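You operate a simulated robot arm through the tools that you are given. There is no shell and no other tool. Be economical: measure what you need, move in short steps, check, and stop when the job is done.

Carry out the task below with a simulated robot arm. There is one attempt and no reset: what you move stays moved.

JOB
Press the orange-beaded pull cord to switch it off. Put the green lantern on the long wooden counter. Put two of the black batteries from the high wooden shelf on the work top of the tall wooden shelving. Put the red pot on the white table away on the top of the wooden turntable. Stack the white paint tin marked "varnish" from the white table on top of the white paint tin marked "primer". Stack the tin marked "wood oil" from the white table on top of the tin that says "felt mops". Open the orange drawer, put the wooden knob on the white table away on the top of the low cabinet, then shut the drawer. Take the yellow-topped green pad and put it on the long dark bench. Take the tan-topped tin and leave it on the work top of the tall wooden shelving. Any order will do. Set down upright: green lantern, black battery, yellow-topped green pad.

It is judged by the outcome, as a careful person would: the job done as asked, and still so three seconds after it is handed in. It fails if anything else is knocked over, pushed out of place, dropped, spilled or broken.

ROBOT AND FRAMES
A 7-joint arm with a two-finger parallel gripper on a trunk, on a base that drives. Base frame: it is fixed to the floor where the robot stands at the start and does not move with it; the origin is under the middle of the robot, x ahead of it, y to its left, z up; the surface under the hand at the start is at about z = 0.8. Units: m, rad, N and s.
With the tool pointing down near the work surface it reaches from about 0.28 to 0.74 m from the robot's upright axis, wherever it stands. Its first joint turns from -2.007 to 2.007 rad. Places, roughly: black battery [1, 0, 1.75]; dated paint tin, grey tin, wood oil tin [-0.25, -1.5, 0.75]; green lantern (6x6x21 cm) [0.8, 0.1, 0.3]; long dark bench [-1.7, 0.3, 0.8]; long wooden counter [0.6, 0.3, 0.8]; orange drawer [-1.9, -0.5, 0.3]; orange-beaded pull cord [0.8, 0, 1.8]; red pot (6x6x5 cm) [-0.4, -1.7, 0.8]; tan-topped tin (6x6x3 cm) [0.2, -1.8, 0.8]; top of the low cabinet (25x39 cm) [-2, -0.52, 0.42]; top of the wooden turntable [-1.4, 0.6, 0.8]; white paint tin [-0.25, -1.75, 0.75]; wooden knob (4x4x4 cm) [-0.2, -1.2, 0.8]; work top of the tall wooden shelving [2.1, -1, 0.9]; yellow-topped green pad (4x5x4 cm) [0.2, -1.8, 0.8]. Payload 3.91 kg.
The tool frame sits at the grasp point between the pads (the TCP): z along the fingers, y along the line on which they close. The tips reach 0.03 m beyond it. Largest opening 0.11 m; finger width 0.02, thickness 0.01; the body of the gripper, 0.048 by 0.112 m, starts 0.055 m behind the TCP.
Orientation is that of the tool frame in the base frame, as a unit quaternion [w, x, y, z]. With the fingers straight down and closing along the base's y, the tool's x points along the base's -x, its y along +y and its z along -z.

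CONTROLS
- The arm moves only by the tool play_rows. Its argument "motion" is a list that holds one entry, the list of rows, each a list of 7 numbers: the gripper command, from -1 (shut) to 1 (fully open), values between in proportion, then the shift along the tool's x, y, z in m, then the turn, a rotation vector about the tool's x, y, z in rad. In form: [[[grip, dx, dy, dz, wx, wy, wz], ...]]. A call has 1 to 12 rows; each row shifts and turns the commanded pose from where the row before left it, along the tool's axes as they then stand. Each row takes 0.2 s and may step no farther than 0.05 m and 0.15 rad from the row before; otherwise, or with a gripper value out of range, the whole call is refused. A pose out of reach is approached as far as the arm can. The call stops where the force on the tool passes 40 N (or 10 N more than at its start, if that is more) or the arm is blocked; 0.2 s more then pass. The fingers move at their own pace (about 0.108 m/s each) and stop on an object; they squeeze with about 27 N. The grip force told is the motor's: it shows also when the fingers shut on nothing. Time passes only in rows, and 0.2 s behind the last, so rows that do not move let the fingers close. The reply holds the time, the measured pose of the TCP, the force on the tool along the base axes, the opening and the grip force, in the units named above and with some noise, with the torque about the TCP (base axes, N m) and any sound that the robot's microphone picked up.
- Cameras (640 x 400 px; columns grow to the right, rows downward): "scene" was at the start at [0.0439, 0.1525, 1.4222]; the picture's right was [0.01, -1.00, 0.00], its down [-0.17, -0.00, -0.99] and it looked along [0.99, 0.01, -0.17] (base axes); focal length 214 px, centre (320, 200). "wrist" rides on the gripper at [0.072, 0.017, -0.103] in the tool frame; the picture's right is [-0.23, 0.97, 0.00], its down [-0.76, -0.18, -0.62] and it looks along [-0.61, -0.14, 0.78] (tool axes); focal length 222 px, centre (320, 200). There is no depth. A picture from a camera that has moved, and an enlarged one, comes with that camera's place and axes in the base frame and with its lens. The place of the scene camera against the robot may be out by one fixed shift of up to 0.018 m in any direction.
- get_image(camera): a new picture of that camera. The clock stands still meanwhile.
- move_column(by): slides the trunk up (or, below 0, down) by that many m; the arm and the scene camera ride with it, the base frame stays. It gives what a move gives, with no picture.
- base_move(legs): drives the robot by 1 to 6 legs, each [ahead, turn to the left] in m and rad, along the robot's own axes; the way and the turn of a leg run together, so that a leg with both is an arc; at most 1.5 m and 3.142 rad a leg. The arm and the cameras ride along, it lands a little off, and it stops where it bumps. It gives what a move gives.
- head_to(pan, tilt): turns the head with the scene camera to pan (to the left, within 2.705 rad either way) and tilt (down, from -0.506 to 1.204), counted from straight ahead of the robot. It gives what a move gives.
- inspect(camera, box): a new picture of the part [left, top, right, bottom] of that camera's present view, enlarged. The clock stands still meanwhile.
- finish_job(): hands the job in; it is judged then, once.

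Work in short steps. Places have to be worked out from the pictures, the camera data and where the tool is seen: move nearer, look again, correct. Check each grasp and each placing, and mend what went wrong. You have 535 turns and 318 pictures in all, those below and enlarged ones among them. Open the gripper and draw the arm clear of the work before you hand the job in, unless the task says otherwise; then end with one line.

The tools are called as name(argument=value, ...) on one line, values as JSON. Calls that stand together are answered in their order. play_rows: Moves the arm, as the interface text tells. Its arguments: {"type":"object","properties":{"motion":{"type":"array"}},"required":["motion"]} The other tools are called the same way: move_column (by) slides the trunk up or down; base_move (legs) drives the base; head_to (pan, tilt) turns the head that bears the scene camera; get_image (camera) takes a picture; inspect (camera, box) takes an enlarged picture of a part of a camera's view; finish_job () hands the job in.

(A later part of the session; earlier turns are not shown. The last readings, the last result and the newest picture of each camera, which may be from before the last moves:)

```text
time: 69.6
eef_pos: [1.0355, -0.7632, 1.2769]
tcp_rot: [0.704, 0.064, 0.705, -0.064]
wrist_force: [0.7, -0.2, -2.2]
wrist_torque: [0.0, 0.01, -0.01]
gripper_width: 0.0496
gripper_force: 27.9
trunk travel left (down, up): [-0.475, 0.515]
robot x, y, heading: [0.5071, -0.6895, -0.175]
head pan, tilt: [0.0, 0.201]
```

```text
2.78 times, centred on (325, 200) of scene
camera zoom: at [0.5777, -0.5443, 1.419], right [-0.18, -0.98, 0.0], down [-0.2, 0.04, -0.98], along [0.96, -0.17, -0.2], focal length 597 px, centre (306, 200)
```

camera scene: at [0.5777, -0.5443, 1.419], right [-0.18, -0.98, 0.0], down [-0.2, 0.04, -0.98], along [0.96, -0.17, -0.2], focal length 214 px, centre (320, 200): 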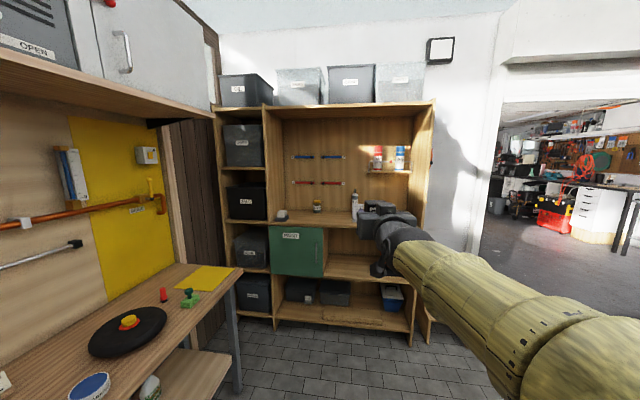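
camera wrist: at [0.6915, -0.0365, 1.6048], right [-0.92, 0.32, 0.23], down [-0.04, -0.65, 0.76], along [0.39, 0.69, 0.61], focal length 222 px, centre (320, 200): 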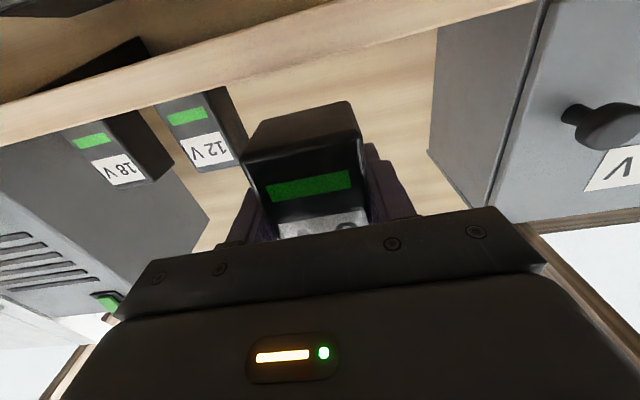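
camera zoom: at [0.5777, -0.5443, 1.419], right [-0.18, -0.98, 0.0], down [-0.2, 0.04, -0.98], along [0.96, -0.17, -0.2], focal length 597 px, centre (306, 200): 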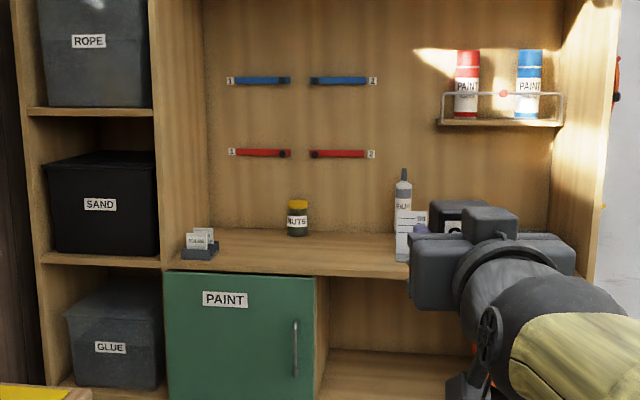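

Free front strip lies between the NUTS jar and the bottle. I drive to stand in front of it at about (1.5,-0.75) facing -0.31.

base_move(legs=[[0, 0.115], [0.95, 0], [0, -0.25]])

head_to(pan=0.0, tilt=0.45)

get_image(camera="scene")

```text
time: 77.1
eef_pos: [1.9527, -0.893, 1.277]
tcp_rot: [0.698, 0.111, 0.698, -0.111]
wrist_force: [0.1, 0.3, -3.4]
wrist_torque: [0.04, -0.03, 0.03]
gripper_width: 0.05
gripper_force: 27.4
trunk travel left (down, up): [-0.475, 0.515]
robot x, y, heading: [1.4429, -0.7421, -0.315]
head pan, tilt: [0.0, 0.201]
```

```text
time: 77.9
eef_pos: [1.9511, -0.8922, 1.2758]
tcp_rot: [0.697, 0.112, 0.699, -0.111]
wrist_force: [0.0, -0.5, -1.6]
wrist_torque: [0.01, -0.03, -0.02]
gripper_width: 0.0496
gripper_force: 27.2
trunk travel left (down, up): [-0.475, 0.515]
robot x, y, heading: [1.4358, -0.7464, -0.313]
head pan, tilt: [0.0, 0.45]
```

```text
279 pictures are left
camera scene: at [1.5276, -0.612, 1.3958], right [-0.31, -0.95, 0.0], down [-0.41, 0.13, -0.9], along [0.86, -0.28, -0.43], focal length 214 px, centre (320, 200)
```

scene: 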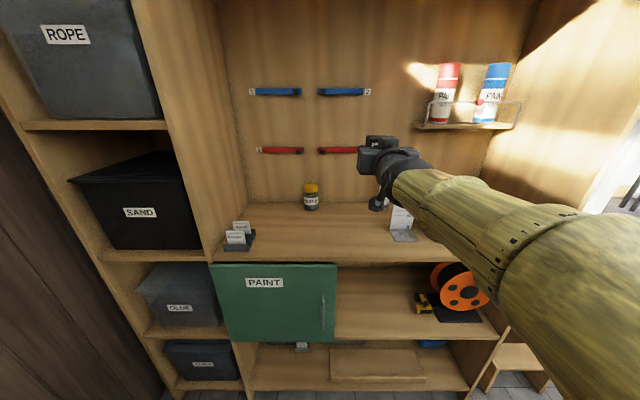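

Well squared. Zoom in on the work top.

inspect(camera="scene", box=[200, 170, 440, 290])

move_column(by=-0.2)

inspect(camera="scene", box=[200, 100, 440, 220])

```text
2.67 times, centred on (320, 230) of scene
camera zoom: at [1.5276, -0.612, 1.3958], right [-0.31, -0.95, 0.0], down [-0.41, 0.13, -0.9], along [0.86, -0.28, -0.43], focal length 572 px, centre (320, 120)
```

zoom: 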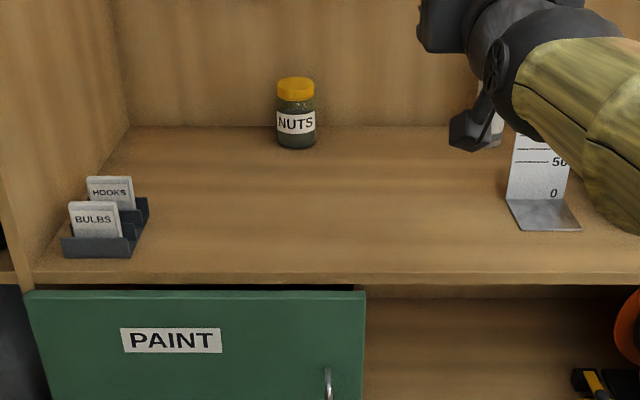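

```text
time: 80.0
eef_pos: [1.9507, -0.8913, 1.075]
tcp_rot: [0.698, 0.111, 0.698, -0.111]
wrist_force: [0.5, -0.5, -2.1]
wrist_torque: [0.0, -0.03, -0.02]
gripper_width: 0.0497
gripper_force: 26.8
trunk travel left (down, up): [-0.275, 0.715]
robot x, y, heading: [1.4373, -0.7449, -0.312]
head pan, tilt: [0.0, 0.45]
```

```text
2.67 times, centred on (320, 160) of scene
camera zoom: at [1.5275, -0.6119, 1.1958], right [-0.31, -0.95, 0.0], down [-0.41, 0.13, -0.9], along [0.86, -0.28, -0.44], focal length 572 px, centre (320, 307)
```

zoom: 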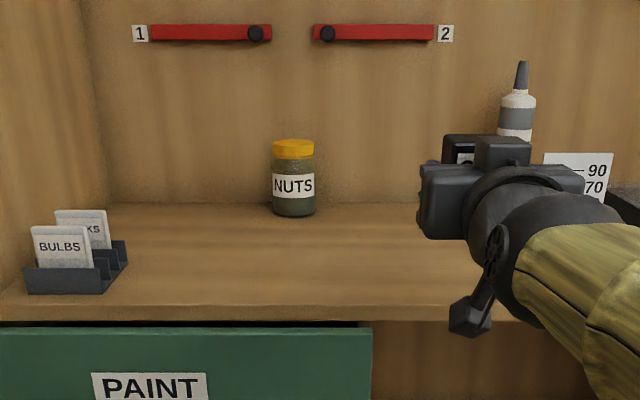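

Work top z ≈ 0.945, edge 0.569 m ahead. Shift left 4 cm, lower trunk 0.07, then move in 0.10 over the top.

play_rows(motion=[[[-1, 0, 0.042, 0, 0, 0, 0]]])

move_column(by=-0.065)

play_rows(motion=[[[-1, 0, 0, 0.035, 0, 0, 0], [-1, 0, 0, 0.035, 0, 0, 0], [-1, 0, 0, 0.03, 0, 0, 0]]])

get_image(camera="scene")

```text
time: 80.4
eef_pos: [1.9658, -0.8551, 1.077]
tcp_rot: [0.697, 0.113, 0.699, -0.112]
wrist_force: [0.1, -0.8, -3.4]
wrist_torque: [-0.01, -0.01, 0.07]
gripper_width: 0.0498
gripper_force: 27.1
trunk travel left (down, up): [-0.275, 0.715]
robot x, y, heading: [1.4387, -0.7472, -0.312]
head pan, tilt: [0.0, 0.45]
```

```text
time: 81.5
eef_pos: [1.9661, -0.8537, 1.0123]
tcp_rot: [0.698, 0.111, 0.699, -0.111]
wrist_force: [-0.2, 0.2, -2.2]
wrist_torque: [-0.01, -0.05, 0.01]
gripper_width: 0.05
gripper_force: 26.8
trunk travel left (down, up): [-0.21, 0.78]
robot x, y, heading: [1.4378, -0.7447, -0.318]
head pan, tilt: [0.0, 0.45]
```

```text
time: 82.5
eef_pos: [2.0631, -0.7765, 1.0243]
tcp_rot: [0.712, 0.047, 0.698, -0.051]
wrist_force: [-1.0, 0.2, -2.4]
wrist_torque: [0.02, -0.01, -0.01]
gripper_width: 0.0499
gripper_force: 27.0
trunk travel left (down, up): [-0.21, 0.78]
robot x, y, heading: [1.4373, -0.7472, -0.316]
head pan, tilt: [0.0, 0.45]
stopped in row 3: the arm was blocked; the commanded pose is now the measured one
```

```text
276 pictures are left
camera scene: at [1.5272, -0.6119, 1.1308], right [-0.31, -0.95, 0.0], down [-0.41, 0.13, -0.9], along [0.86, -0.28, -0.43], focal length 214 px, centre (320, 200)
```

scene: 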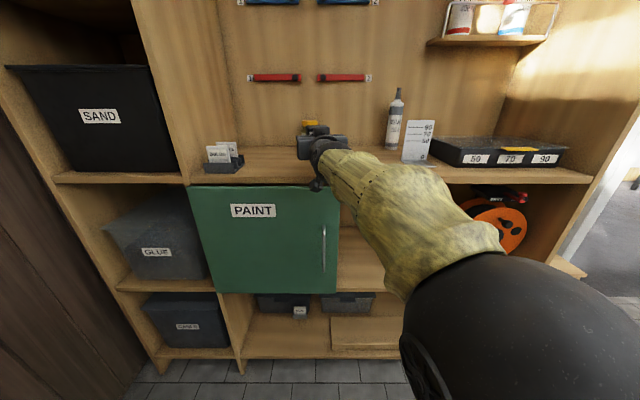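

The arm hit a joint limit but the battery is already over the top (~0.62 m ahead). I lower via the trunk from here.

move_column(by=-0.034)

inspect(camera="scene", box=[200, 100, 440, 220])

get_image(camera="wrist")

```text
time: 83.2
eef_pos: [2.0638, -0.7774, 0.9914]
tcp_rot: [0.712, 0.047, 0.699, -0.052]
wrist_force: [0.5, 0.3, -2.0]
wrist_torque: [0.03, 0.0, -0.01]
gripper_width: 0.0499
gripper_force: 26.8
trunk travel left (down, up): [-0.176, 0.814]
robot x, y, heading: [1.4379, -0.7443, -0.314]
head pan, tilt: [0.0, 0.45]
```

```text
2.67 times, centred on (320, 160) of scene
camera zoom: at [1.5276, -0.6119, 1.0967], right [-0.31, -0.95, 0.0], down [-0.41, 0.13, -0.9], along [0.86, -0.28, -0.44], focal length 572 px, centre (320, 307)
```

zoom: 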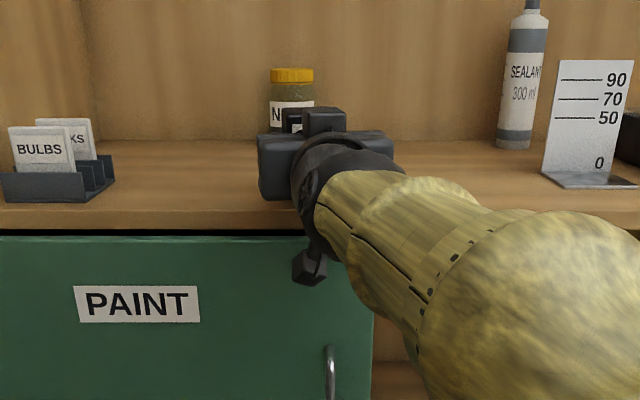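

```text
274 pictures are left
camera wrist: at [1.9653, -0.7465, 0.9166], right [0.13, 0.97, 0.22], down [-0.66, -0.08, 0.75], along [0.74, -0.24, 0.62], focal length 222 px, centre (320, 200)
```

wrist: 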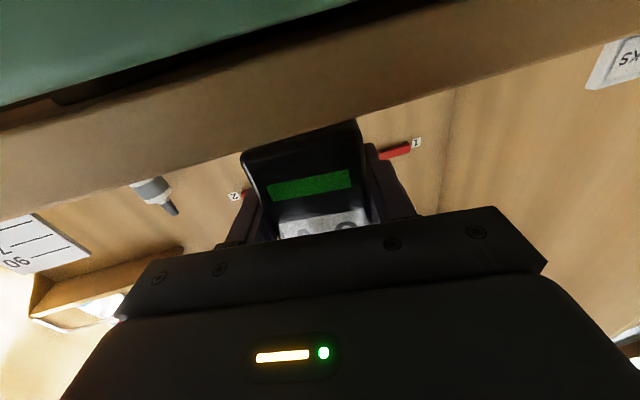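

The wrist view shows the battery sits close to the palm, so only half is over the top. Raise 1 cm and creep the base forward 4 cm.

move_column(by=0.012)

base_move(legs=[[0.045, 0]])

get_image(camera="wrist")

```text
time: 83.8
eef_pos: [2.0635, -0.7768, 1.0033]
tcp_rot: [0.713, 0.047, 0.698, -0.051]
wrist_force: [0.7, -0.1, -2.4]
wrist_torque: [0.02, 0.02, -0.01]
gripper_width: 0.0497
gripper_force: 26.4
trunk travel left (down, up): [-0.188, 0.802]
robot x, y, heading: [1.4416, -0.7467, -0.311]
head pan, tilt: [0.0, 0.45]
```

```text
time: 84.8
eef_pos: [2.0949, -0.7878, 1.0009]
tcp_rot: [0.709, 0.047, 0.702, -0.048]
wrist_force: [-13.1, 1.8, 4.3]
wrist_torque: [0.22, 1.77, 0.22]
gripper_width: 0.0495
gripper_force: 26.8
trunk travel left (down, up): [-0.188, 0.802]
robot x, y, heading: [1.4705, -0.7577, -0.312]
head pan, tilt: [0.0, 0.45]
stopped in leg 1: the force on the tool passed its limit at 106 N (the readings are from after the stop); the commanded pose is now the measured one
```

```text
273 pictures are left
camera wrist: at [1.995, -0.756, 0.9278], right [0.13, 0.97, 0.23], down [-0.65, -0.09, 0.76], along [0.75, -0.24, 0.61], focal length 222 px, centre (320, 200)
```

wrist: 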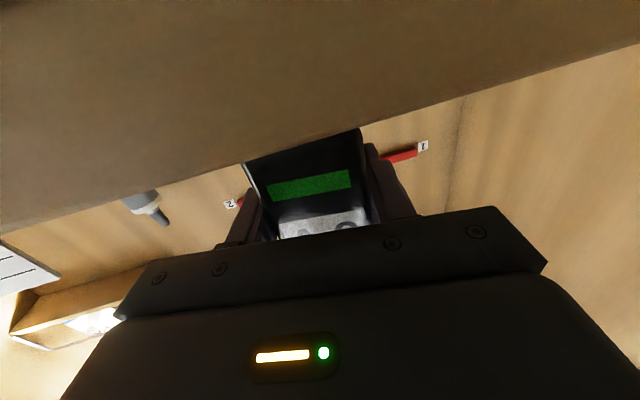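

The camera bracket touched the shelf edge; battery is now ~2 cm inside the edge. Back off 1 cm and lower.

play_rows(motion=[[[-1, 0, 0, -0.008, 0, 0, 0]]])

move_column(by=-0.012)

get_image(camera="wrist")

```text
time: 85.2
eef_pos: [2.0893, -0.7861, 1.0003]
tcp_rot: [0.708, 0.046, 0.703, -0.049]
wrist_force: [0.1, 0.1, -2.8]
wrist_torque: [0.01, -0.02, 0.02]
gripper_width: 0.05
gripper_force: 26.7
trunk travel left (down, up): [-0.188, 0.802]
robot x, y, heading: [1.4724, -0.7553, -0.317]
head pan, tilt: [0.0, 0.45]
```

```text
time: 85.8
eef_pos: [2.088, -0.7868, 0.9875]
tcp_rot: [0.708, 0.046, 0.703, -0.049]
wrist_force: [0.9, -0.6, -2.8]
wrist_torque: [0.0, 0.0, -0.01]
gripper_width: 0.0499
gripper_force: 26.9
trunk travel left (down, up): [-0.176, 0.814]
robot x, y, heading: [1.4709, -0.7562, -0.31]
head pan, tilt: [0.0, 0.45]
```

```text
272 pictures are left
camera wrist: at [1.989, -0.7551, 0.9146], right [0.13, 0.97, 0.22], down [-0.65, -0.09, 0.76], along [0.75, -0.24, 0.61], focal length 222 px, centre (320, 200)
```

wrist: 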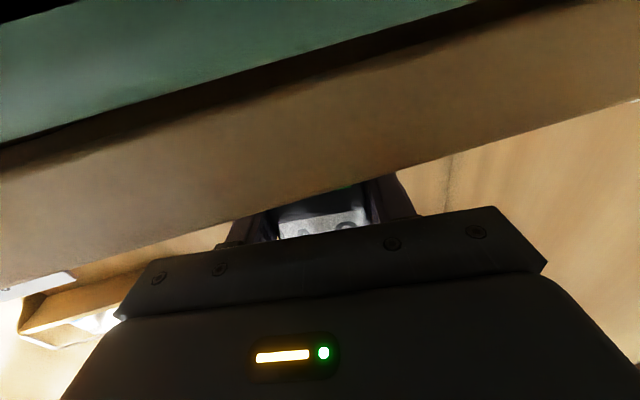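

Battery is inside the edge. Lower in small trunk steps until contact.

move_column(by=-0.004)

move_column(by=-0.003)

```text
time: 86.3
eef_pos: [2.0882, -0.7856, 0.9846]
tcp_rot: [0.708, 0.047, 0.703, -0.049]
wrist_force: [-0.3, 0.5, -2.5]
wrist_torque: [-0.03, -0.01, 0.01]
gripper_width: 0.0496
gripper_force: 27.4
trunk travel left (down, up): [-0.172, 0.818]
robot x, y, heading: [1.4684, -0.7574, -0.316]
head pan, tilt: [0.0, 0.45]
```

```text
time: 86.9
eef_pos: [2.088, -0.785, 0.9791]
tcp_rot: [0.708, 0.046, 0.703, -0.048]
wrist_force: [0.0, -0.6, -2.9]
wrist_torque: [-0.06, -0.06, 0.02]
gripper_width: 0.05
gripper_force: 26.1
trunk travel left (down, up): [-0.169, 0.821]
robot x, y, heading: [1.4727, -0.7565, -0.313]
head pan, tilt: [0.0, 0.45]
```

move_column(by=-0.003)

move_column(by=-0.003)

get_image(camera="wrist")

inspect(camera="scene", box=[200, 100, 440, 220])

```text
time: 87.4
eef_pos: [2.0878, -0.786, 0.9806]
tcp_rot: [0.71, 0.047, 0.7, -0.049]
wrist_force: [6.4, 0.5, 15.1]
wrist_torque: [0.28, 0.12, -0.14]
gripper_width: 0.0497
gripper_force: 26.9
trunk travel left (down, up): [-0.166, 0.824]
robot x, y, heading: [1.4716, -0.7576, -0.32]
head pan, tilt: [0.0, 0.45]
```

```text
time: 87.9
eef_pos: [2.0879, -0.7857, 0.9783]
tcp_rot: [0.709, 0.047, 0.702, -0.048]
wrist_force: [5.2, 1.5, 22.5]
wrist_torque: [0.34, 0.0, 0.01]
gripper_width: 0.0499
gripper_force: 27.4
trunk travel left (down, up): [-0.163, 0.827]
robot x, y, heading: [1.4693, -0.7552, -0.315]
head pan, tilt: [0.0, 0.45]
```

```text
271 pictures are left
camera wrist: at [1.9882, -0.7549, 0.9036], right [0.13, 0.97, 0.23], down [-0.65, -0.09, 0.75], along [0.75, -0.24, 0.62], focal length 222 px, centre (320, 200)
```

wrist: 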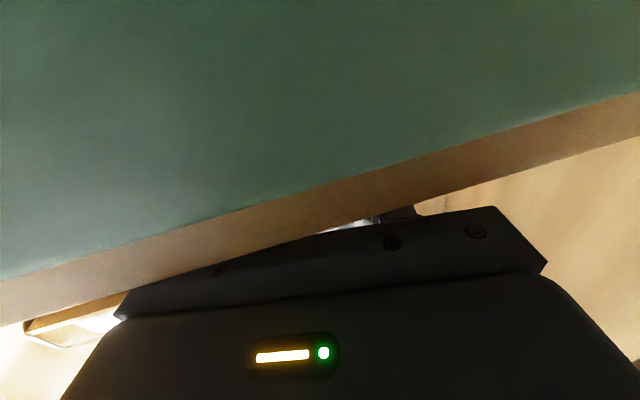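

```text
2.67 times, centred on (320, 160) of scene
camera zoom: at [1.5588, -0.6223, 1.084], right [-0.31, -0.95, 0.0], down [-0.41, 0.13, -0.9], along [0.86, -0.28, -0.43], focal length 572 px, centre (320, 307)
```

zoom: 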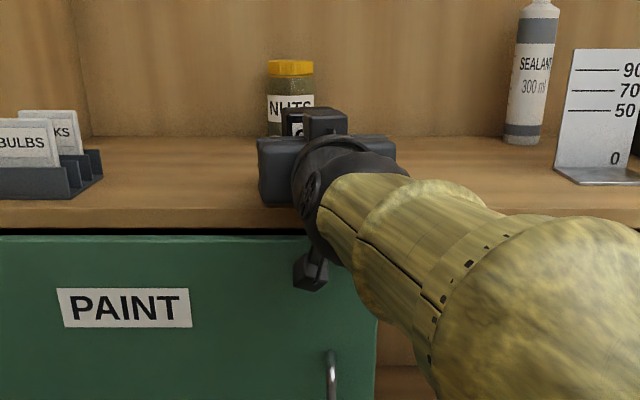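

Contact felt. Relax 3 mm, open, and withdraw straight back.

move_column(by=0.004)

play_rows(motion=[[[0, 0, 0, 0, 0, 0, 0], [0.5, 0, 0, 0, 0, 0, 0], [0.5, 0, 0, 0, 0, 0, 0], [0.5, 0, 0, -0.03, 0, 0, 0], [0.5, 0, 0, -0.03, 0, 0, 0], [0.5, 0, 0, -0.03, 0, 0, 0]]])

get_image(camera="scene")

```text
time: 88.4
eef_pos: [2.0876, -0.7864, 0.9775]
tcp_rot: [0.707, 0.046, 0.704, -0.048]
wrist_force: [-1.8, -0.5, 4.0]
wrist_torque: [0.11, -0.03, 0.04]
gripper_width: 0.0497
gripper_force: 27.0
trunk travel left (down, up): [-0.167, 0.823]
robot x, y, heading: [1.4702, -0.7558, -0.318]
head pan, tilt: [0.0, 0.45]
```

```text
time: 89.8
eef_pos: [2.0058, -0.791, 0.9696]
tcp_rot: [0.702, 0.058, 0.708, -0.052]
wrist_force: [0.7, 0.1, -0.6]
wrist_torque: [0.0, -0.07, -0.03]
gripper_width: 0.0825
gripper_force: 0.0
trunk travel left (down, up): [-0.167, 0.823]
robot x, y, heading: [1.4682, -0.7547, -0.31]
head pan, tilt: [0.0, 0.45]
```

```text
269 pictures are left
camera scene: at [1.5608, -0.6222, 1.0873], right [-0.31, -0.95, 0.0], down [-0.41, 0.13, -0.9], along [0.86, -0.28, -0.44], focal length 214 px, centre (320, 200)
```

scene: 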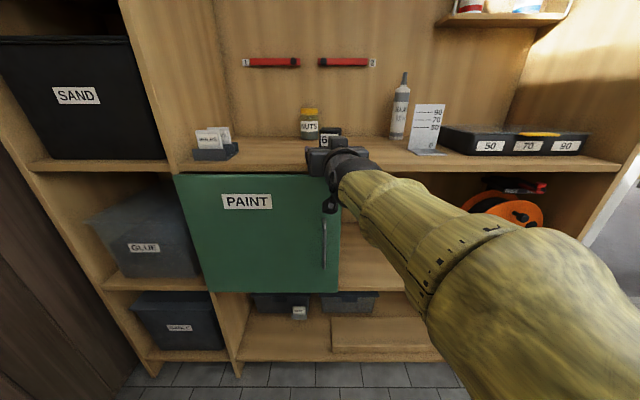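

First battery stands upright on the work top. Back away, straighten the hand, and go back for the 12 V one.

base_move(legs=[[-0.3, 0], [0, 0.438], [-0.6, 0], [0, 1.114]])

move_column(by=0.3)

move_column(by=0.4)

get_image(camera="scene")

```text
time: 101.4
eef_pos: [0.6346, -0.2005, 0.9686]
tcp_rot: [0.539, -0.452, 0.548, 0.452]
wrist_force: [-0.5, -0.8, 0.2]
wrist_torque: [0.0, 0.0, 0.03]
gripper_width: 0.0824
gripper_force: 0.0
trunk travel left (down, up): [-0.167, 0.823]
robot x, y, heading: [0.5858, -0.7327, 1.218]
head pan, tilt: [0.0, 0.45]
```

```text
time: 104.4
eef_pos: [0.6336, -0.2001, 1.2692]
tcp_rot: [0.539, -0.453, 0.548, 0.453]
wrist_force: [-0.2, -0.2, -0.5]
wrist_torque: [0.0, -0.06, 0.01]
gripper_width: 0.0824
gripper_force: 0.1
trunk travel left (down, up): [-0.467, 0.523]
robot x, y, heading: [0.5839, -0.7326, 1.213]
head pan, tilt: [0.0, 0.45]
```

```text
time: 108.2
eef_pos: [0.6344, -0.2004, 1.6697]
tcp_rot: [0.538, -0.453, 0.548, 0.453]
wrist_force: [0.0, 0.5, -0.2]
wrist_torque: [-0.01, 0.01, -0.01]
gripper_width: 0.0825
gripper_force: 0.0
trunk travel left (down, up): [-0.867, 0.123]
robot x, y, heading: [0.5868, -0.7313, 1.217]
head pan, tilt: [0.0, 0.45]
```

```text
268 pictures are left
camera scene: at [0.4637, -0.6517, 1.7878], right [0.94, -0.35, 0.0], down [-0.15, -0.41, -0.9], along [0.32, 0.84, -0.44], focal length 214 px, centre (320, 200)
```

scene: 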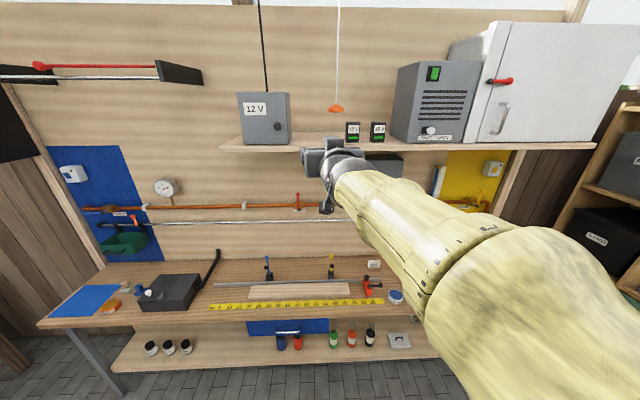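

Straighten the hand's yaw and shift it right 0.12 and down 1 cm before approaching.

base_move(legs=[[0, 0.021]])

play_rows(motion=[[[0.5, 0, -0.03, 0, 0.06, 0, 0], [0.5, 0.005, -0.03, 0, 0.06, 0, 0], [0.5, 0.005, -0.03, 0, 0.05, 0, 0], [0.5, 0, -0.025, 0, 0, 0, 0]]])

```text
time: 109.0
eef_pos: [0.6225, -0.2002, 1.669]
tcp_rot: [0.534, -0.459, 0.543, 0.458]
wrist_force: [-0.6, -0.6, -0.4]
wrist_torque: [-0.05, -0.01, 0.02]
gripper_width: 0.0825
gripper_force: 0.1
trunk travel left (down, up): [-0.867, 0.123]
robot x, y, heading: [0.5867, -0.7332, 1.236]
head pan, tilt: [0.0, 0.45]
```

```text
time: 110.0
eef_pos: [0.7357, -0.2271, 1.6585]
tcp_rot: [0.571, -0.411, 0.581, 0.41]
wrist_force: [-0.6, -0.4, 0.9]
wrist_torque: [-0.02, 0.01, 0.01]
gripper_width: 0.0824
gripper_force: 0.1
trunk travel left (down, up): [-0.867, 0.123]
robot x, y, heading: [0.5812, -0.7333, 1.234]
head pan, tilt: [0.0, 0.45]
```

Now shift 1.5 cm right, drive forward 0.26 and check.

play_rows(motion=[[[0.5, 0, -0.016, 0, 0, 0, 0]]])

base_move(legs=[[0.265, 0]])

get_image(camera="wrist")

head_to(pan=0.0, tilt=0.2)

inspect(camera="scene", box=[310, 160, 470, 260])

```text
time: 110.4
eef_pos: [0.7513, -0.2342, 1.6579]
tcp_rot: [0.571, -0.41, 0.58, 0.411]
wrist_force: [0.8, 0.2, -0.1]
wrist_torque: [-0.01, 0.01, 0.02]
gripper_width: 0.0824
gripper_force: 0.0
trunk travel left (down, up): [-0.867, 0.123]
robot x, y, heading: [0.5878, -0.7355, 1.233]
head pan, tilt: [0.0, 0.45]
```

```text
time: 112.5
eef_pos: [0.8404, 0.02, 1.6581]
tcp_rot: [0.571, -0.41, 0.581, 0.409]
wrist_force: [0.6, 0.1, 0.8]
wrist_torque: [0.0, -0.02, -0.01]
gripper_width: 0.0824
gripper_force: 0.1
trunk travel left (down, up): [-0.867, 0.123]
robot x, y, heading: [0.672, -0.4857, 1.228]
head pan, tilt: [0.0, 0.45]
```

```text
267 pictures are left
camera wrist: at [0.7893, -0.0728, 1.5868], right [-0.92, 0.32, 0.23], down [-0.03, -0.64, 0.77], along [0.4, 0.7, 0.6], focal length 222 px, centre (320, 200)
```

wrist: 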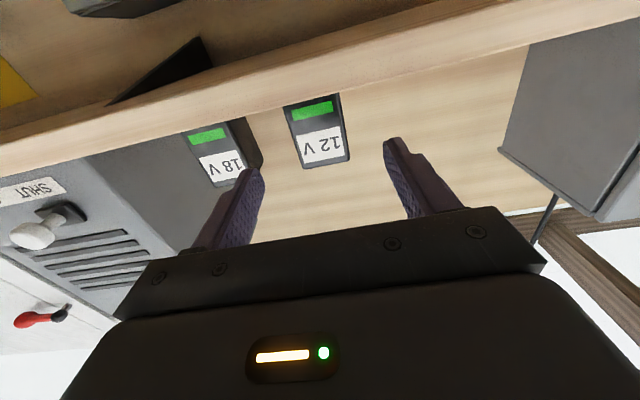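

```text
time: 113.3
eef_pos: [0.84, 0.0178, 1.6582]
tcp_rot: [0.571, -0.41, 0.582, 0.409]
wrist_force: [0.2, -0.7, -0.1]
wrist_torque: [0.0, 0.02, 0.0]
gripper_width: 0.0824
gripper_force: 0.0
trunk travel left (down, up): [-0.867, 0.123]
robot x, y, heading: [0.6754, -0.4845, 1.228]
head pan, tilt: [0.0, 0.201]
```

```text
4.00 times, centred on (390, 210) of scene
camera zoom: at [0.5517, -0.4014, 1.8109], right [0.94, -0.34, 0.0], down [-0.07, -0.19, -0.98], along [0.33, 0.92, -0.2], focal length 858 px, centre (40, 160)
```

zoom: 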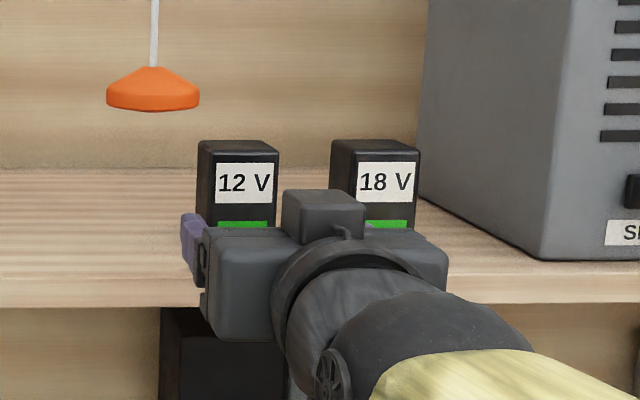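

Lateral alignment is good. Advance 9.5 cm (shallower grasp, helps placing) and close.

play_rows(motion=[[[0.5, 0, 0, 0.03, 0, 0, 0], [0.5, 0, 0, 0.033, 0, 0, 0], [0.5, 0, 0, 0.032, 0, 0, 0], [0, 0, 0, 0, 0, 0, 0], [-1, 0, 0, 0, 0, 0, 0], [-1, 0, 0, 0, 0, 0, 0], [-1, 0, 0, 0, 0, 0, 0]]])

inspect(camera="scene", box=[310, 160, 470, 260])

```text
time: 114.9
eef_pos: [0.8708, 0.1091, 1.6572]
tcp_rot: [0.572, -0.41, 0.581, 0.409]
wrist_force: [0.2, -0.4, 0.4]
wrist_torque: [-0.03, 0.01, -0.03]
gripper_width: 0.05
gripper_force: 26.9
trunk travel left (down, up): [-0.867, 0.123]
robot x, y, heading: [0.6751, -0.4841, 1.227]
head pan, tilt: [0.0, 0.201]
```

```text
4.00 times, centred on (390, 210) of scene
camera zoom: at [0.5519, -0.4008, 1.811], right [0.94, -0.34, 0.0], down [-0.07, -0.19, -0.98], along [0.33, 0.92, -0.2], focal length 858 px, centre (40, 160)
```

zoom: 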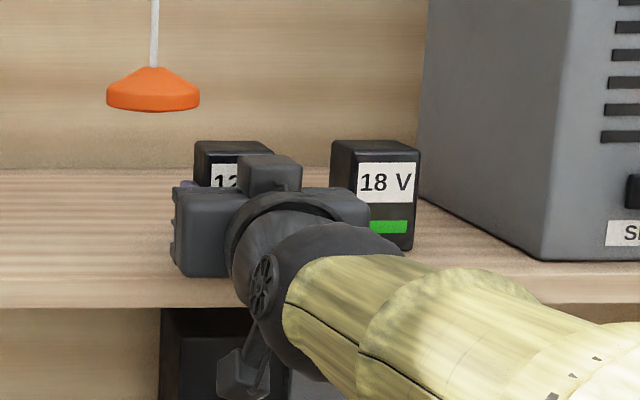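

Gripped. Lift 1.5 cm and retreat with the base keeping the arm posture; then lower the trunk.

play_rows(motion=[[[-1, -0.008, 0, 0, 0, 0, 0], [-1, -0.008, 0, 0, 0, 0, 0]]])

base_move(legs=[[-0.265, 0]])

get_image(camera="scene")

move_column(by=-0.4)

```text
time: 115.5
eef_pos: [0.8711, 0.1084, 1.6723]
tcp_rot: [0.571, -0.41, 0.582, 0.408]
wrist_force: [-0.5, -0.9, -1.7]
wrist_torque: [-0.03, 0.0, -0.03]
gripper_width: 0.05
gripper_force: 26.5
trunk travel left (down, up): [-0.867, 0.123]
robot x, y, heading: [0.6742, -0.4818, 1.227]
head pan, tilt: [0.0, 0.201]
```

```text
time: 117.6
eef_pos: [0.7822, -0.1429, 1.6732]
tcp_rot: [0.572, -0.409, 0.582, 0.408]
wrist_force: [0.3, -0.7, -3.0]
wrist_torque: [-0.01, 0.02, 0.01]
gripper_width: 0.05
gripper_force: 27.3
trunk travel left (down, up): [-0.867, 0.123]
robot x, y, heading: [0.5847, -0.7326, 1.23]
head pan, tilt: [0.0, 0.201]
```

```text
264 pictures are left
camera scene: at [0.4622, -0.6517, 1.811], right [0.94, -0.34, 0.0], down [-0.07, -0.19, -0.98], along [0.33, 0.92, -0.2], focal length 214 px, centre (320, 200)
```

scene: 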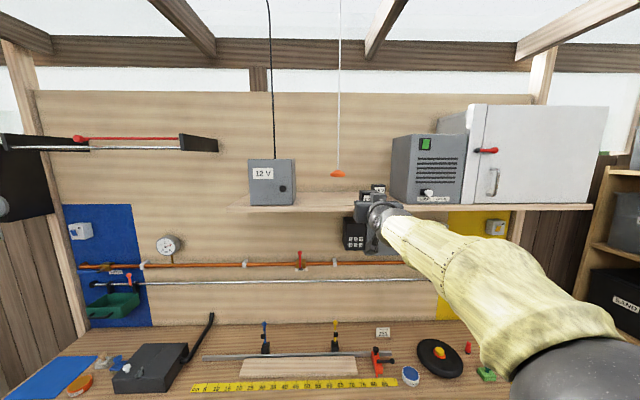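

```text
time: 121.5
eef_pos: [0.7837, -0.1419, 1.2734]
tcp_rot: [0.573, -0.409, 0.582, 0.408]
wrist_force: [-0.2, -0.4, -2.2]
wrist_torque: [-0.05, 0.01, -0.01]
gripper_width: 0.0497
gripper_force: 27.4
trunk travel left (down, up): [-0.467, 0.523]
robot x, y, heading: [0.5859, -0.7305, 1.226]
head pan, tilt: [0.0, 0.201]
```

Drive to the pre-place point in front of the work top.

base_move(legs=[[0, -1.065], [0.63, 0], [0, -0.473]])

move_column(by=-0.268)

get_image(camera="scene")

```text
time: 131.3
eef_pos: [1.8158, -0.8, 1.2733]
tcp_rot: [0.695, 0.109, 0.703, -0.103]
wrist_force: [-0.5, -0.9, -2.9]
wrist_torque: [0.01, 0.06, -0.02]
gripper_width: 0.0499
gripper_force: 26.8
trunk travel left (down, up): [-0.467, 0.523]
robot x, y, heading: [1.2172, -0.6195, -0.307]
head pan, tilt: [0.0, 0.201]
```

```text
time: 134.0
eef_pos: [1.8154, -0.8003, 1.0052]
tcp_rot: [0.695, 0.109, 0.703, -0.103]
wrist_force: [0.0, -0.5, -3.0]
wrist_torque: [-0.01, 0.06, 0.0]
gripper_width: 0.0497
gripper_force: 26.9
trunk travel left (down, up): [-0.199, 0.791]
robot x, y, heading: [1.2177, -0.6275, -0.309]
head pan, tilt: [0.0, 0.201]
```

```text
263 pictures are left
camera scene: at [1.3074, -0.4888, 1.143], right [-0.3, -0.95, 0.0], down [-0.19, 0.06, -0.98], along [0.93, -0.3, -0.2], focal length 214 px, centre (320, 200)
```

scene: 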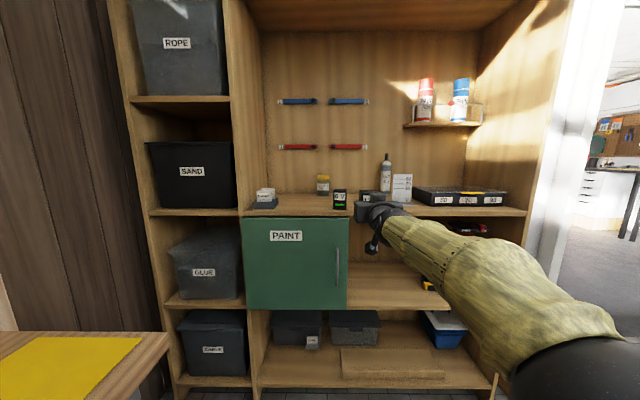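

Aligned; nudge 1 cm right and drive in 0.24 m.

play_rows(motion=[[[-1, 0, -0.01, 0, 0, 0, 0]]])

base_move(legs=[[0.235, 0]])

get_image(camera="wrist")

get_image(camera="scene")

```text
time: 134.4
eef_pos: [1.8128, -0.809, 1.0047]
tcp_rot: [0.695, 0.108, 0.703, -0.102]
wrist_force: [-0.2, -1.3, -2.7]
wrist_torque: [-0.01, 0.04, 0.0]
gripper_width: 0.0498
gripper_force: 27.0
trunk travel left (down, up): [-0.199, 0.791]
robot x, y, heading: [1.2171, -0.623, -0.306]
head pan, tilt: [0.0, 0.201]
```

```text
time: 136.4
eef_pos: [2.0417, -0.8742, 1.0048]
tcp_rot: [0.695, 0.105, 0.704, -0.099]
wrist_force: [0.5, 0.5, -3.0]
wrist_torque: [0.02, 0.02, -0.01]
gripper_width: 0.0498
gripper_force: 26.4
trunk travel left (down, up): [-0.199, 0.791]
robot x, y, heading: [1.4422, -0.6937, -0.3]
head pan, tilt: [0.0, 0.201]
```

```text
262 pictures are left
camera wrist: at [1.946, -0.8269, 0.9345], right [0.28, 0.93, 0.23], down [-0.64, 0.0, 0.77], along [0.72, -0.37, 0.6], focal length 222 px, centre (320, 200)
```

wrist: 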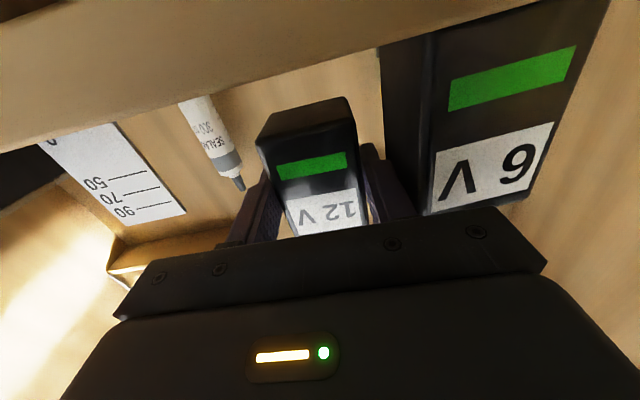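

```text
261 pictures are left
camera scene: at [1.5324, -0.5588, 1.143], right [-0.29, -0.96, 0.0], down [-0.19, 0.06, -0.98], along [0.94, -0.29, -0.2], focal length 214 px, centre (320, 200)
```

scene: 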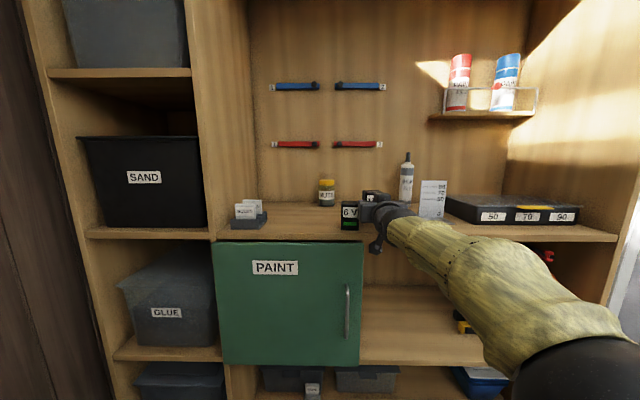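

Shift right 1.2 cm for clearance from the 6 V battery, then lower.

play_rows(motion=[[[-1, 0, -0.012, 0, 0, 0, 0]]])

move_column(by=-0.022)

move_column(by=-0.004)

move_column(by=-0.003)

```text
time: 136.8
eef_pos: [2.0377, -0.8867, 1.005]
tcp_rot: [0.695, 0.105, 0.704, -0.099]
wrist_force: [0.7, 0.8, -1.8]
wrist_torque: [0.02, 0.02, -0.01]
gripper_width: 0.0497
gripper_force: 26.8
trunk travel left (down, up): [-0.199, 0.791]
robot x, y, heading: [1.4421, -0.6916, -0.298]
head pan, tilt: [0.0, 0.201]
```

```text
time: 137.5
eef_pos: [2.0366, -0.887, 0.9823]
tcp_rot: [0.696, 0.105, 0.704, -0.099]
wrist_force: [-0.6, 0.2, -2.4]
wrist_torque: [0.01, 0.07, 0.01]
gripper_width: 0.0497
gripper_force: 26.9
trunk travel left (down, up): [-0.177, 0.813]
robot x, y, heading: [1.4472, -0.6913, -0.294]
head pan, tilt: [0.0, 0.201]
```

```text
time: 138.0
eef_pos: [2.0381, -0.886, 0.9785]
tcp_rot: [0.696, 0.105, 0.704, -0.1]
wrist_force: [0.6, 0.1, -1.9]
wrist_torque: [-0.04, 0.05, -0.03]
gripper_width: 0.0502
gripper_force: 27.2
trunk travel left (down, up): [-0.173, 0.817]
robot x, y, heading: [1.4452, -0.6924, -0.296]
head pan, tilt: [0.0, 0.201]
```

```text
time: 138.5
eef_pos: [2.0379, -0.886, 0.978]
tcp_rot: [0.697, 0.105, 0.703, -0.1]
wrist_force: [2.7, -1.6, 5.5]
wrist_torque: [-0.23, 0.04, 0.08]
gripper_width: 0.0499
gripper_force: 26.9
trunk travel left (down, up): [-0.17, 0.82]
robot x, y, heading: [1.445, -0.6966, -0.301]
head pan, tilt: [0.0, 0.201]
```

Contact. Release and withdraw.

play_rows(motion=[[[0, 0, 0, 0, 0, 0, 0], [0.4, 0, 0, 0, 0, 0, 0], [0.4, 0, 0, 0, 0, 0, 0], [0.4, 0, 0, -0.02, 0, 0, 0], [0.4, 0, 0, -0.03, 0, 0, 0], [0.4, 0, 0, -0.03, 0, 0, 0]]])

base_move(legs=[[-0.3, 0]])

inspect(camera="scene", box=[220, 120, 540, 300])

```text
time: 139.9
eef_pos: [1.9614, -0.8613, 0.9782]
tcp_rot: [0.696, 0.105, 0.704, -0.099]
wrist_force: [0.8, 0.6, -0.5]
wrist_torque: [-0.02, 0.0, -0.03]
gripper_width: 0.0772
gripper_force: 0.1
trunk travel left (down, up): [-0.17, 0.82]
robot x, y, heading: [1.4466, -0.6933, -0.299]
head pan, tilt: [0.0, 0.201]
```

```text
time: 142.2
eef_pos: [1.6768, -0.7747, 0.9777]
tcp_rot: [0.696, 0.104, 0.704, -0.099]
wrist_force: [0.0, 0.5, -0.4]
wrist_torque: [-0.01, -0.01, -0.02]
gripper_width: 0.077
gripper_force: 0.1
trunk travel left (down, up): [-0.17, 0.82]
robot x, y, heading: [1.1602, -0.6018, -0.295]
head pan, tilt: [0.0, 0.201]
```

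```text
2.00 times, centred on (380, 210) of scene
camera zoom: at [1.2469, -0.4711, 1.114], right [-0.29, -0.96, 0.0], down [-0.19, 0.06, -0.98], along [0.94, -0.29, -0.2], focal length 429 px, centre (200, 180)
```

zoom: 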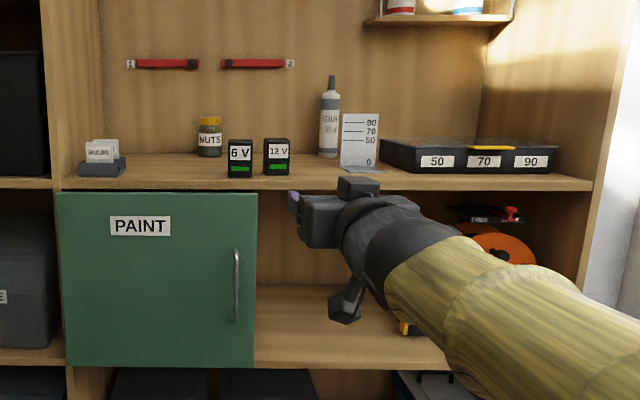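

Both batteries stand upright on the work top. Next the green lantern on the counter's lower shelf: drive there and look.

base_move(legs=[[0, 0.425], [-0.585, 0], [0, 1.11]])

head_to(pan=0.0, tilt=0.7)

get_image(camera="scene")

get_image(camera="wrist")

```text
time: 151.7
eef_pos: [0.7722, -0.1676, 0.9785]
tcp_rot: [0.57, -0.412, 0.581, 0.41]
wrist_force: [0.6, -0.2, -0.9]
wrist_torque: [0.01, 0.0, -0.01]
gripper_width: 0.0769
gripper_force: 0.1
trunk travel left (down, up): [-0.17, 0.82]
robot x, y, heading: [0.584, -0.676, 1.23]
head pan, tilt: [0.0, 0.201]
```

```text
time: 152.7
eef_pos: [0.7725, -0.1688, 0.9779]
tcp_rot: [0.57, -0.412, 0.58, 0.411]
wrist_force: [0.3, -1.5, 0.3]
wrist_torque: [0.0, -0.01, -0.05]
gripper_width: 0.0774
gripper_force: 0.2
trunk travel left (down, up): [-0.17, 0.82]
robot x, y, heading: [0.5855, -0.6756, 1.232]
head pan, tilt: [0.0, 0.7]
```

```text
259 pictures are left
camera scene: at [0.4563, -0.6048, 1.0687], right [0.94, -0.33, 0.0], down [-0.21, -0.61, -0.77], along [0.25, 0.72, -0.64], focal length 214 px, centre (320, 200)
```

scene: 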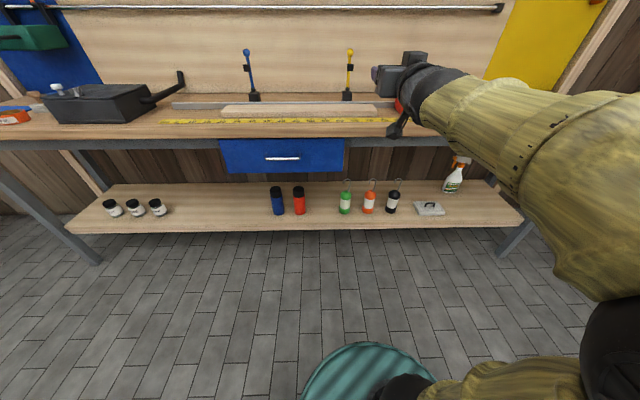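

```text
258 pictures are left
camera wrist: at [0.7209, -0.2603, 0.9069], right [-0.92, 0.32, 0.23], down [-0.03, -0.64, 0.77], along [0.39, 0.7, 0.6], focal length 222 px, centre (320, 200)
```

wrist: 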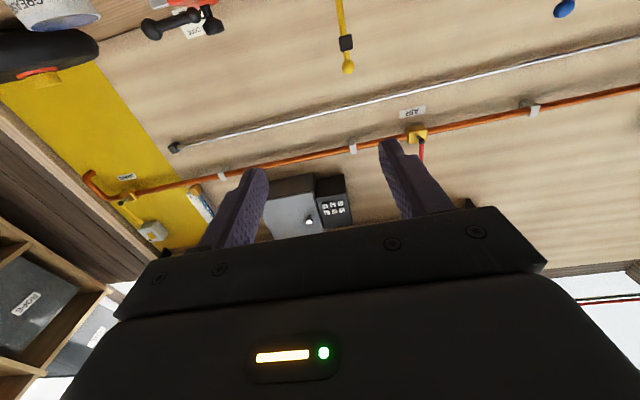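

inspect(camera="scene", box=[240, 130, 480, 250])

```text
2.67 times, centred on (360, 190) of scene
camera zoom: at [0.4563, -0.6048, 1.0687], right [0.94, -0.33, 0.0], down [-0.21, -0.61, -0.77], along [0.25, 0.72, -0.64], focal length 572 px, centre (213, 227)
```

zoom: 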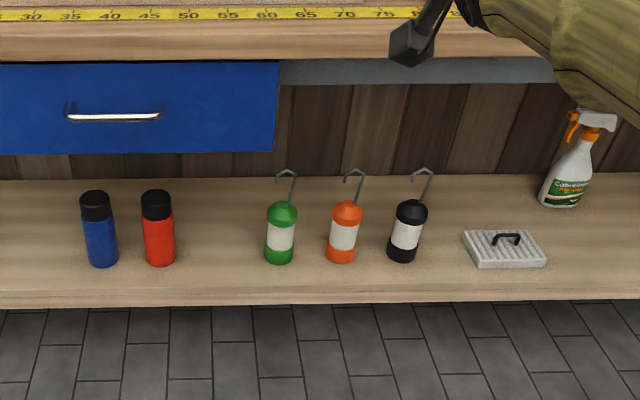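

Green lantern ≈ (0.82,0.08), base on shelf z≈0.354, 0.1 m inside the counter edge. I pitch the tool 25° down, lower the trunk, and bring the hand lower in front.

play_rows(motion=[[[0.6, 0, 0.017, -0.02, 0, 0.145, 0], [0.6, 0, 0.017, -0.02, 0, 0.145, 0], [0.6, 0, 0, -0.02, 0, 0.146, 0]]])

move_column(by=-0.165)

get_image(camera="scene")

```text
time: 153.5
eef_pos: [0.7184, -0.2105, 0.9848]
tcp_rot: [0.43, -0.492, 0.691, 0.31]
wrist_force: [-0.5, -0.5, -1.2]
wrist_torque: [0.02, -0.03, -0.04]
gripper_width: 0.0879
gripper_force: 0.1
trunk travel left (down, up): [-0.17, 0.82]
robot x, y, heading: [0.5856, -0.6783, 1.231]
head pan, tilt: [0.0, 0.7]
```

```text
time: 155.3
eef_pos: [0.7212, -0.2067, 0.8159]
tcp_rot: [0.428, -0.493, 0.693, 0.308]
wrist_force: [-0.1, -0.4, -0.1]
wrist_torque: [0.03, 0.0, 0.02]
gripper_width: 0.0878
gripper_force: 0.0
trunk travel left (down, up): [-0.005, 0.985]
robot x, y, heading: [0.5838, -0.674, 1.234]
head pan, tilt: [0.0, 0.7]
```

```text
256 pictures are left
camera scene: at [0.4581, -0.5999, 0.9028], right [0.94, -0.33, 0.0], down [-0.22, -0.61, -0.76], along [0.25, 0.72, -0.65], focal length 214 px, centre (320, 200)
```

scene: 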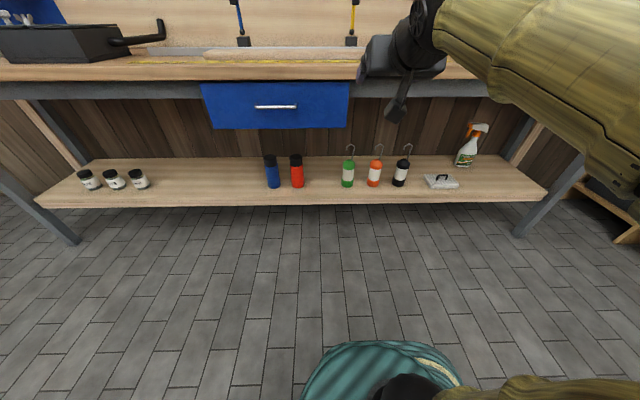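

Trunk is at bottom; move the hand straight down about 0.36 m in front of the shelf.

play_rows(motion=[[[0.6, 0.0403, 0, 0.0201, 0, 0, 0], [0.6, 0.0403, 0, 0.0201, 0, 0, 0], [0.6, 0.0403, 0, 0.0201, 0, 0, 0], [0.6, 0.0403, 0, 0.0201, 0, 0, 0], [0.6, 0.0403, 0, 0.0201, 0, 0, 0], [0.6, 0.0403, 0, 0.0201, 0, 0, 0], [0.6, 0.0403, 0, 0.0201, 0, 0, 0], [0.6, 0.0403, 0, 0.0201, 0, 0, 0]]])

get_image(camera="scene")

get_image(camera="wrist")

```text
time: 157.1
eef_pos: [0.7216, -0.205, 0.4627]
tcp_rot: [0.432, -0.491, 0.69, 0.311]
wrist_force: [-0.6, 0.2, -0.2]
wrist_torque: [-0.05, 0.01, 0.01]
gripper_width: 0.0879
gripper_force: 0.1
out of reach, approached as far as the arm can: row 8
trunk travel left (down, up): [-0.005, 0.985]
robot x, y, heading: [0.5787, -0.6759, 1.237]
head pan, tilt: [0.0, 0.7]
```

```text
255 pictures are left
camera scene: at [0.4561, -0.605, 0.9037], right [0.94, -0.33, 0.0], down [-0.21, -0.61, -0.77], along [0.25, 0.72, -0.64], focal length 214 px, centre (320, 200)
```

scene: 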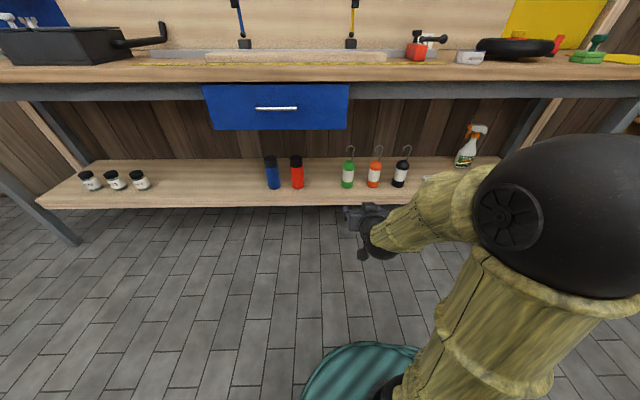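

```text
254 pictures are left
camera wrist: at [0.6644, -0.3161, 0.4421], right [-0.89, 0.41, 0.21], down [0.1, -0.28, 0.96], along [0.45, 0.87, 0.21], focal length 222 px, centre (320, 200)
```

wrist: 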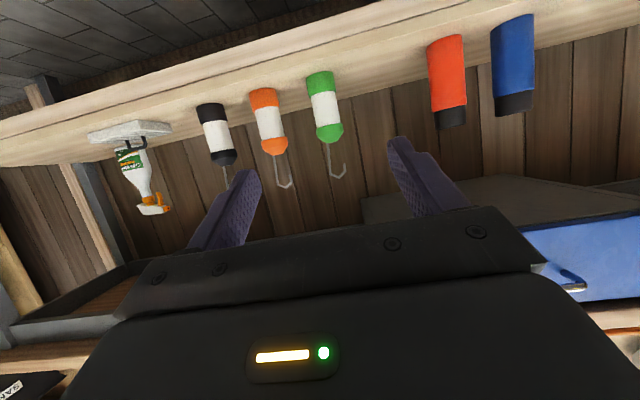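

Clear view: shelf z≈0.295, lantern at 0.409 fwd (wall frame), body centre z≈0.36. Try lowering further with a bit more reach.

play_rows(motion=[[[0.6, 0.027, 0, 0.0134, 0, 0, 0], [0.6, 0.027, 0, 0.0134, 0, 0, 0], [0.6, 0.027, 0, 0.0134, 0, 0, 0]]])

```text
time: 157.9
eef_pos: [0.7241, -0.1762, 0.3809]
tcp_rot: [0.432, -0.491, 0.689, 0.312]
wrist_force: [0.5, -0.3, 0.3]
wrist_torque: [0.0, 0.03, 0.01]
gripper_width: 0.088
gripper_force: 0.0
out of reach, approached as far as the arm can: row 1, 2, 3
trunk travel left (down, up): [-0.005, 0.985]
robot x, y, heading: [0.5841, -0.6762, 1.232]
head pan, tilt: [0.0, 0.7]
```

Now drive forward 0.2 and look again.

base_move(legs=[[0.2, 0]])

get_image(camera="wrist")

get_image(camera="scene")

```text
time: 159.7
eef_pos: [0.7917, 0.0111, 0.3817]
tcp_rot: [0.432, -0.49, 0.691, 0.31]
wrist_force: [-0.1, 0.3, -0.2]
wrist_torque: [-0.01, 0.0, 0.01]
gripper_width: 0.0882
gripper_force: 0.0
trunk travel left (down, up): [-0.005, 0.985]
robot x, y, heading: [0.6431, -0.487, 1.234]
head pan, tilt: [0.0, 0.7]
```

```text
253 pictures are left
camera wrist: at [0.7348, -0.0996, 0.3611], right [-0.89, 0.41, 0.21], down [0.1, -0.28, 0.96], along [0.45, 0.87, 0.21], focal length 222 px, centre (320, 200)
```

wrist: 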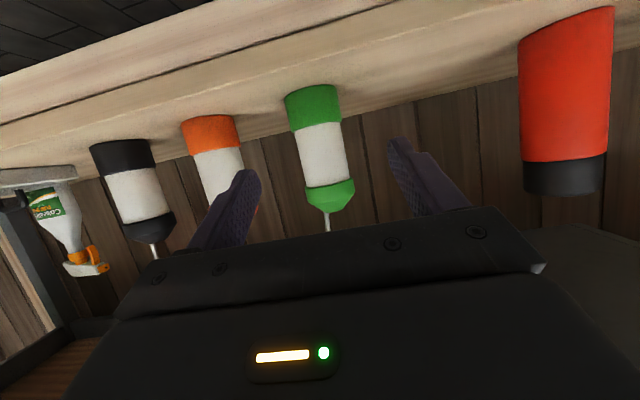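

```text
252 pictures are left
camera scene: at [0.5228, -0.4165, 0.9036], right [0.94, -0.33, 0.0], down [-0.21, -0.61, -0.76], along [0.26, 0.72, -0.64], focal length 214 px, centre (320, 200)
```

scene: 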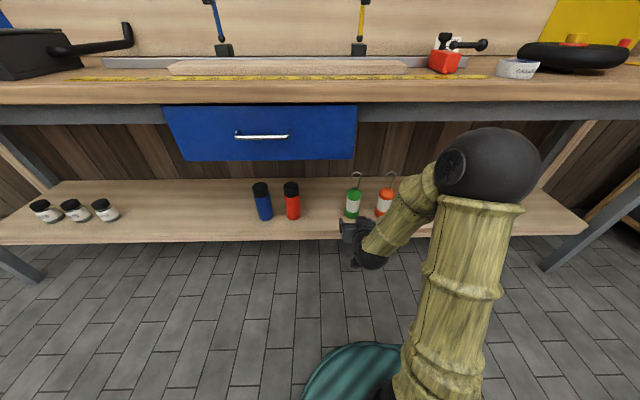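

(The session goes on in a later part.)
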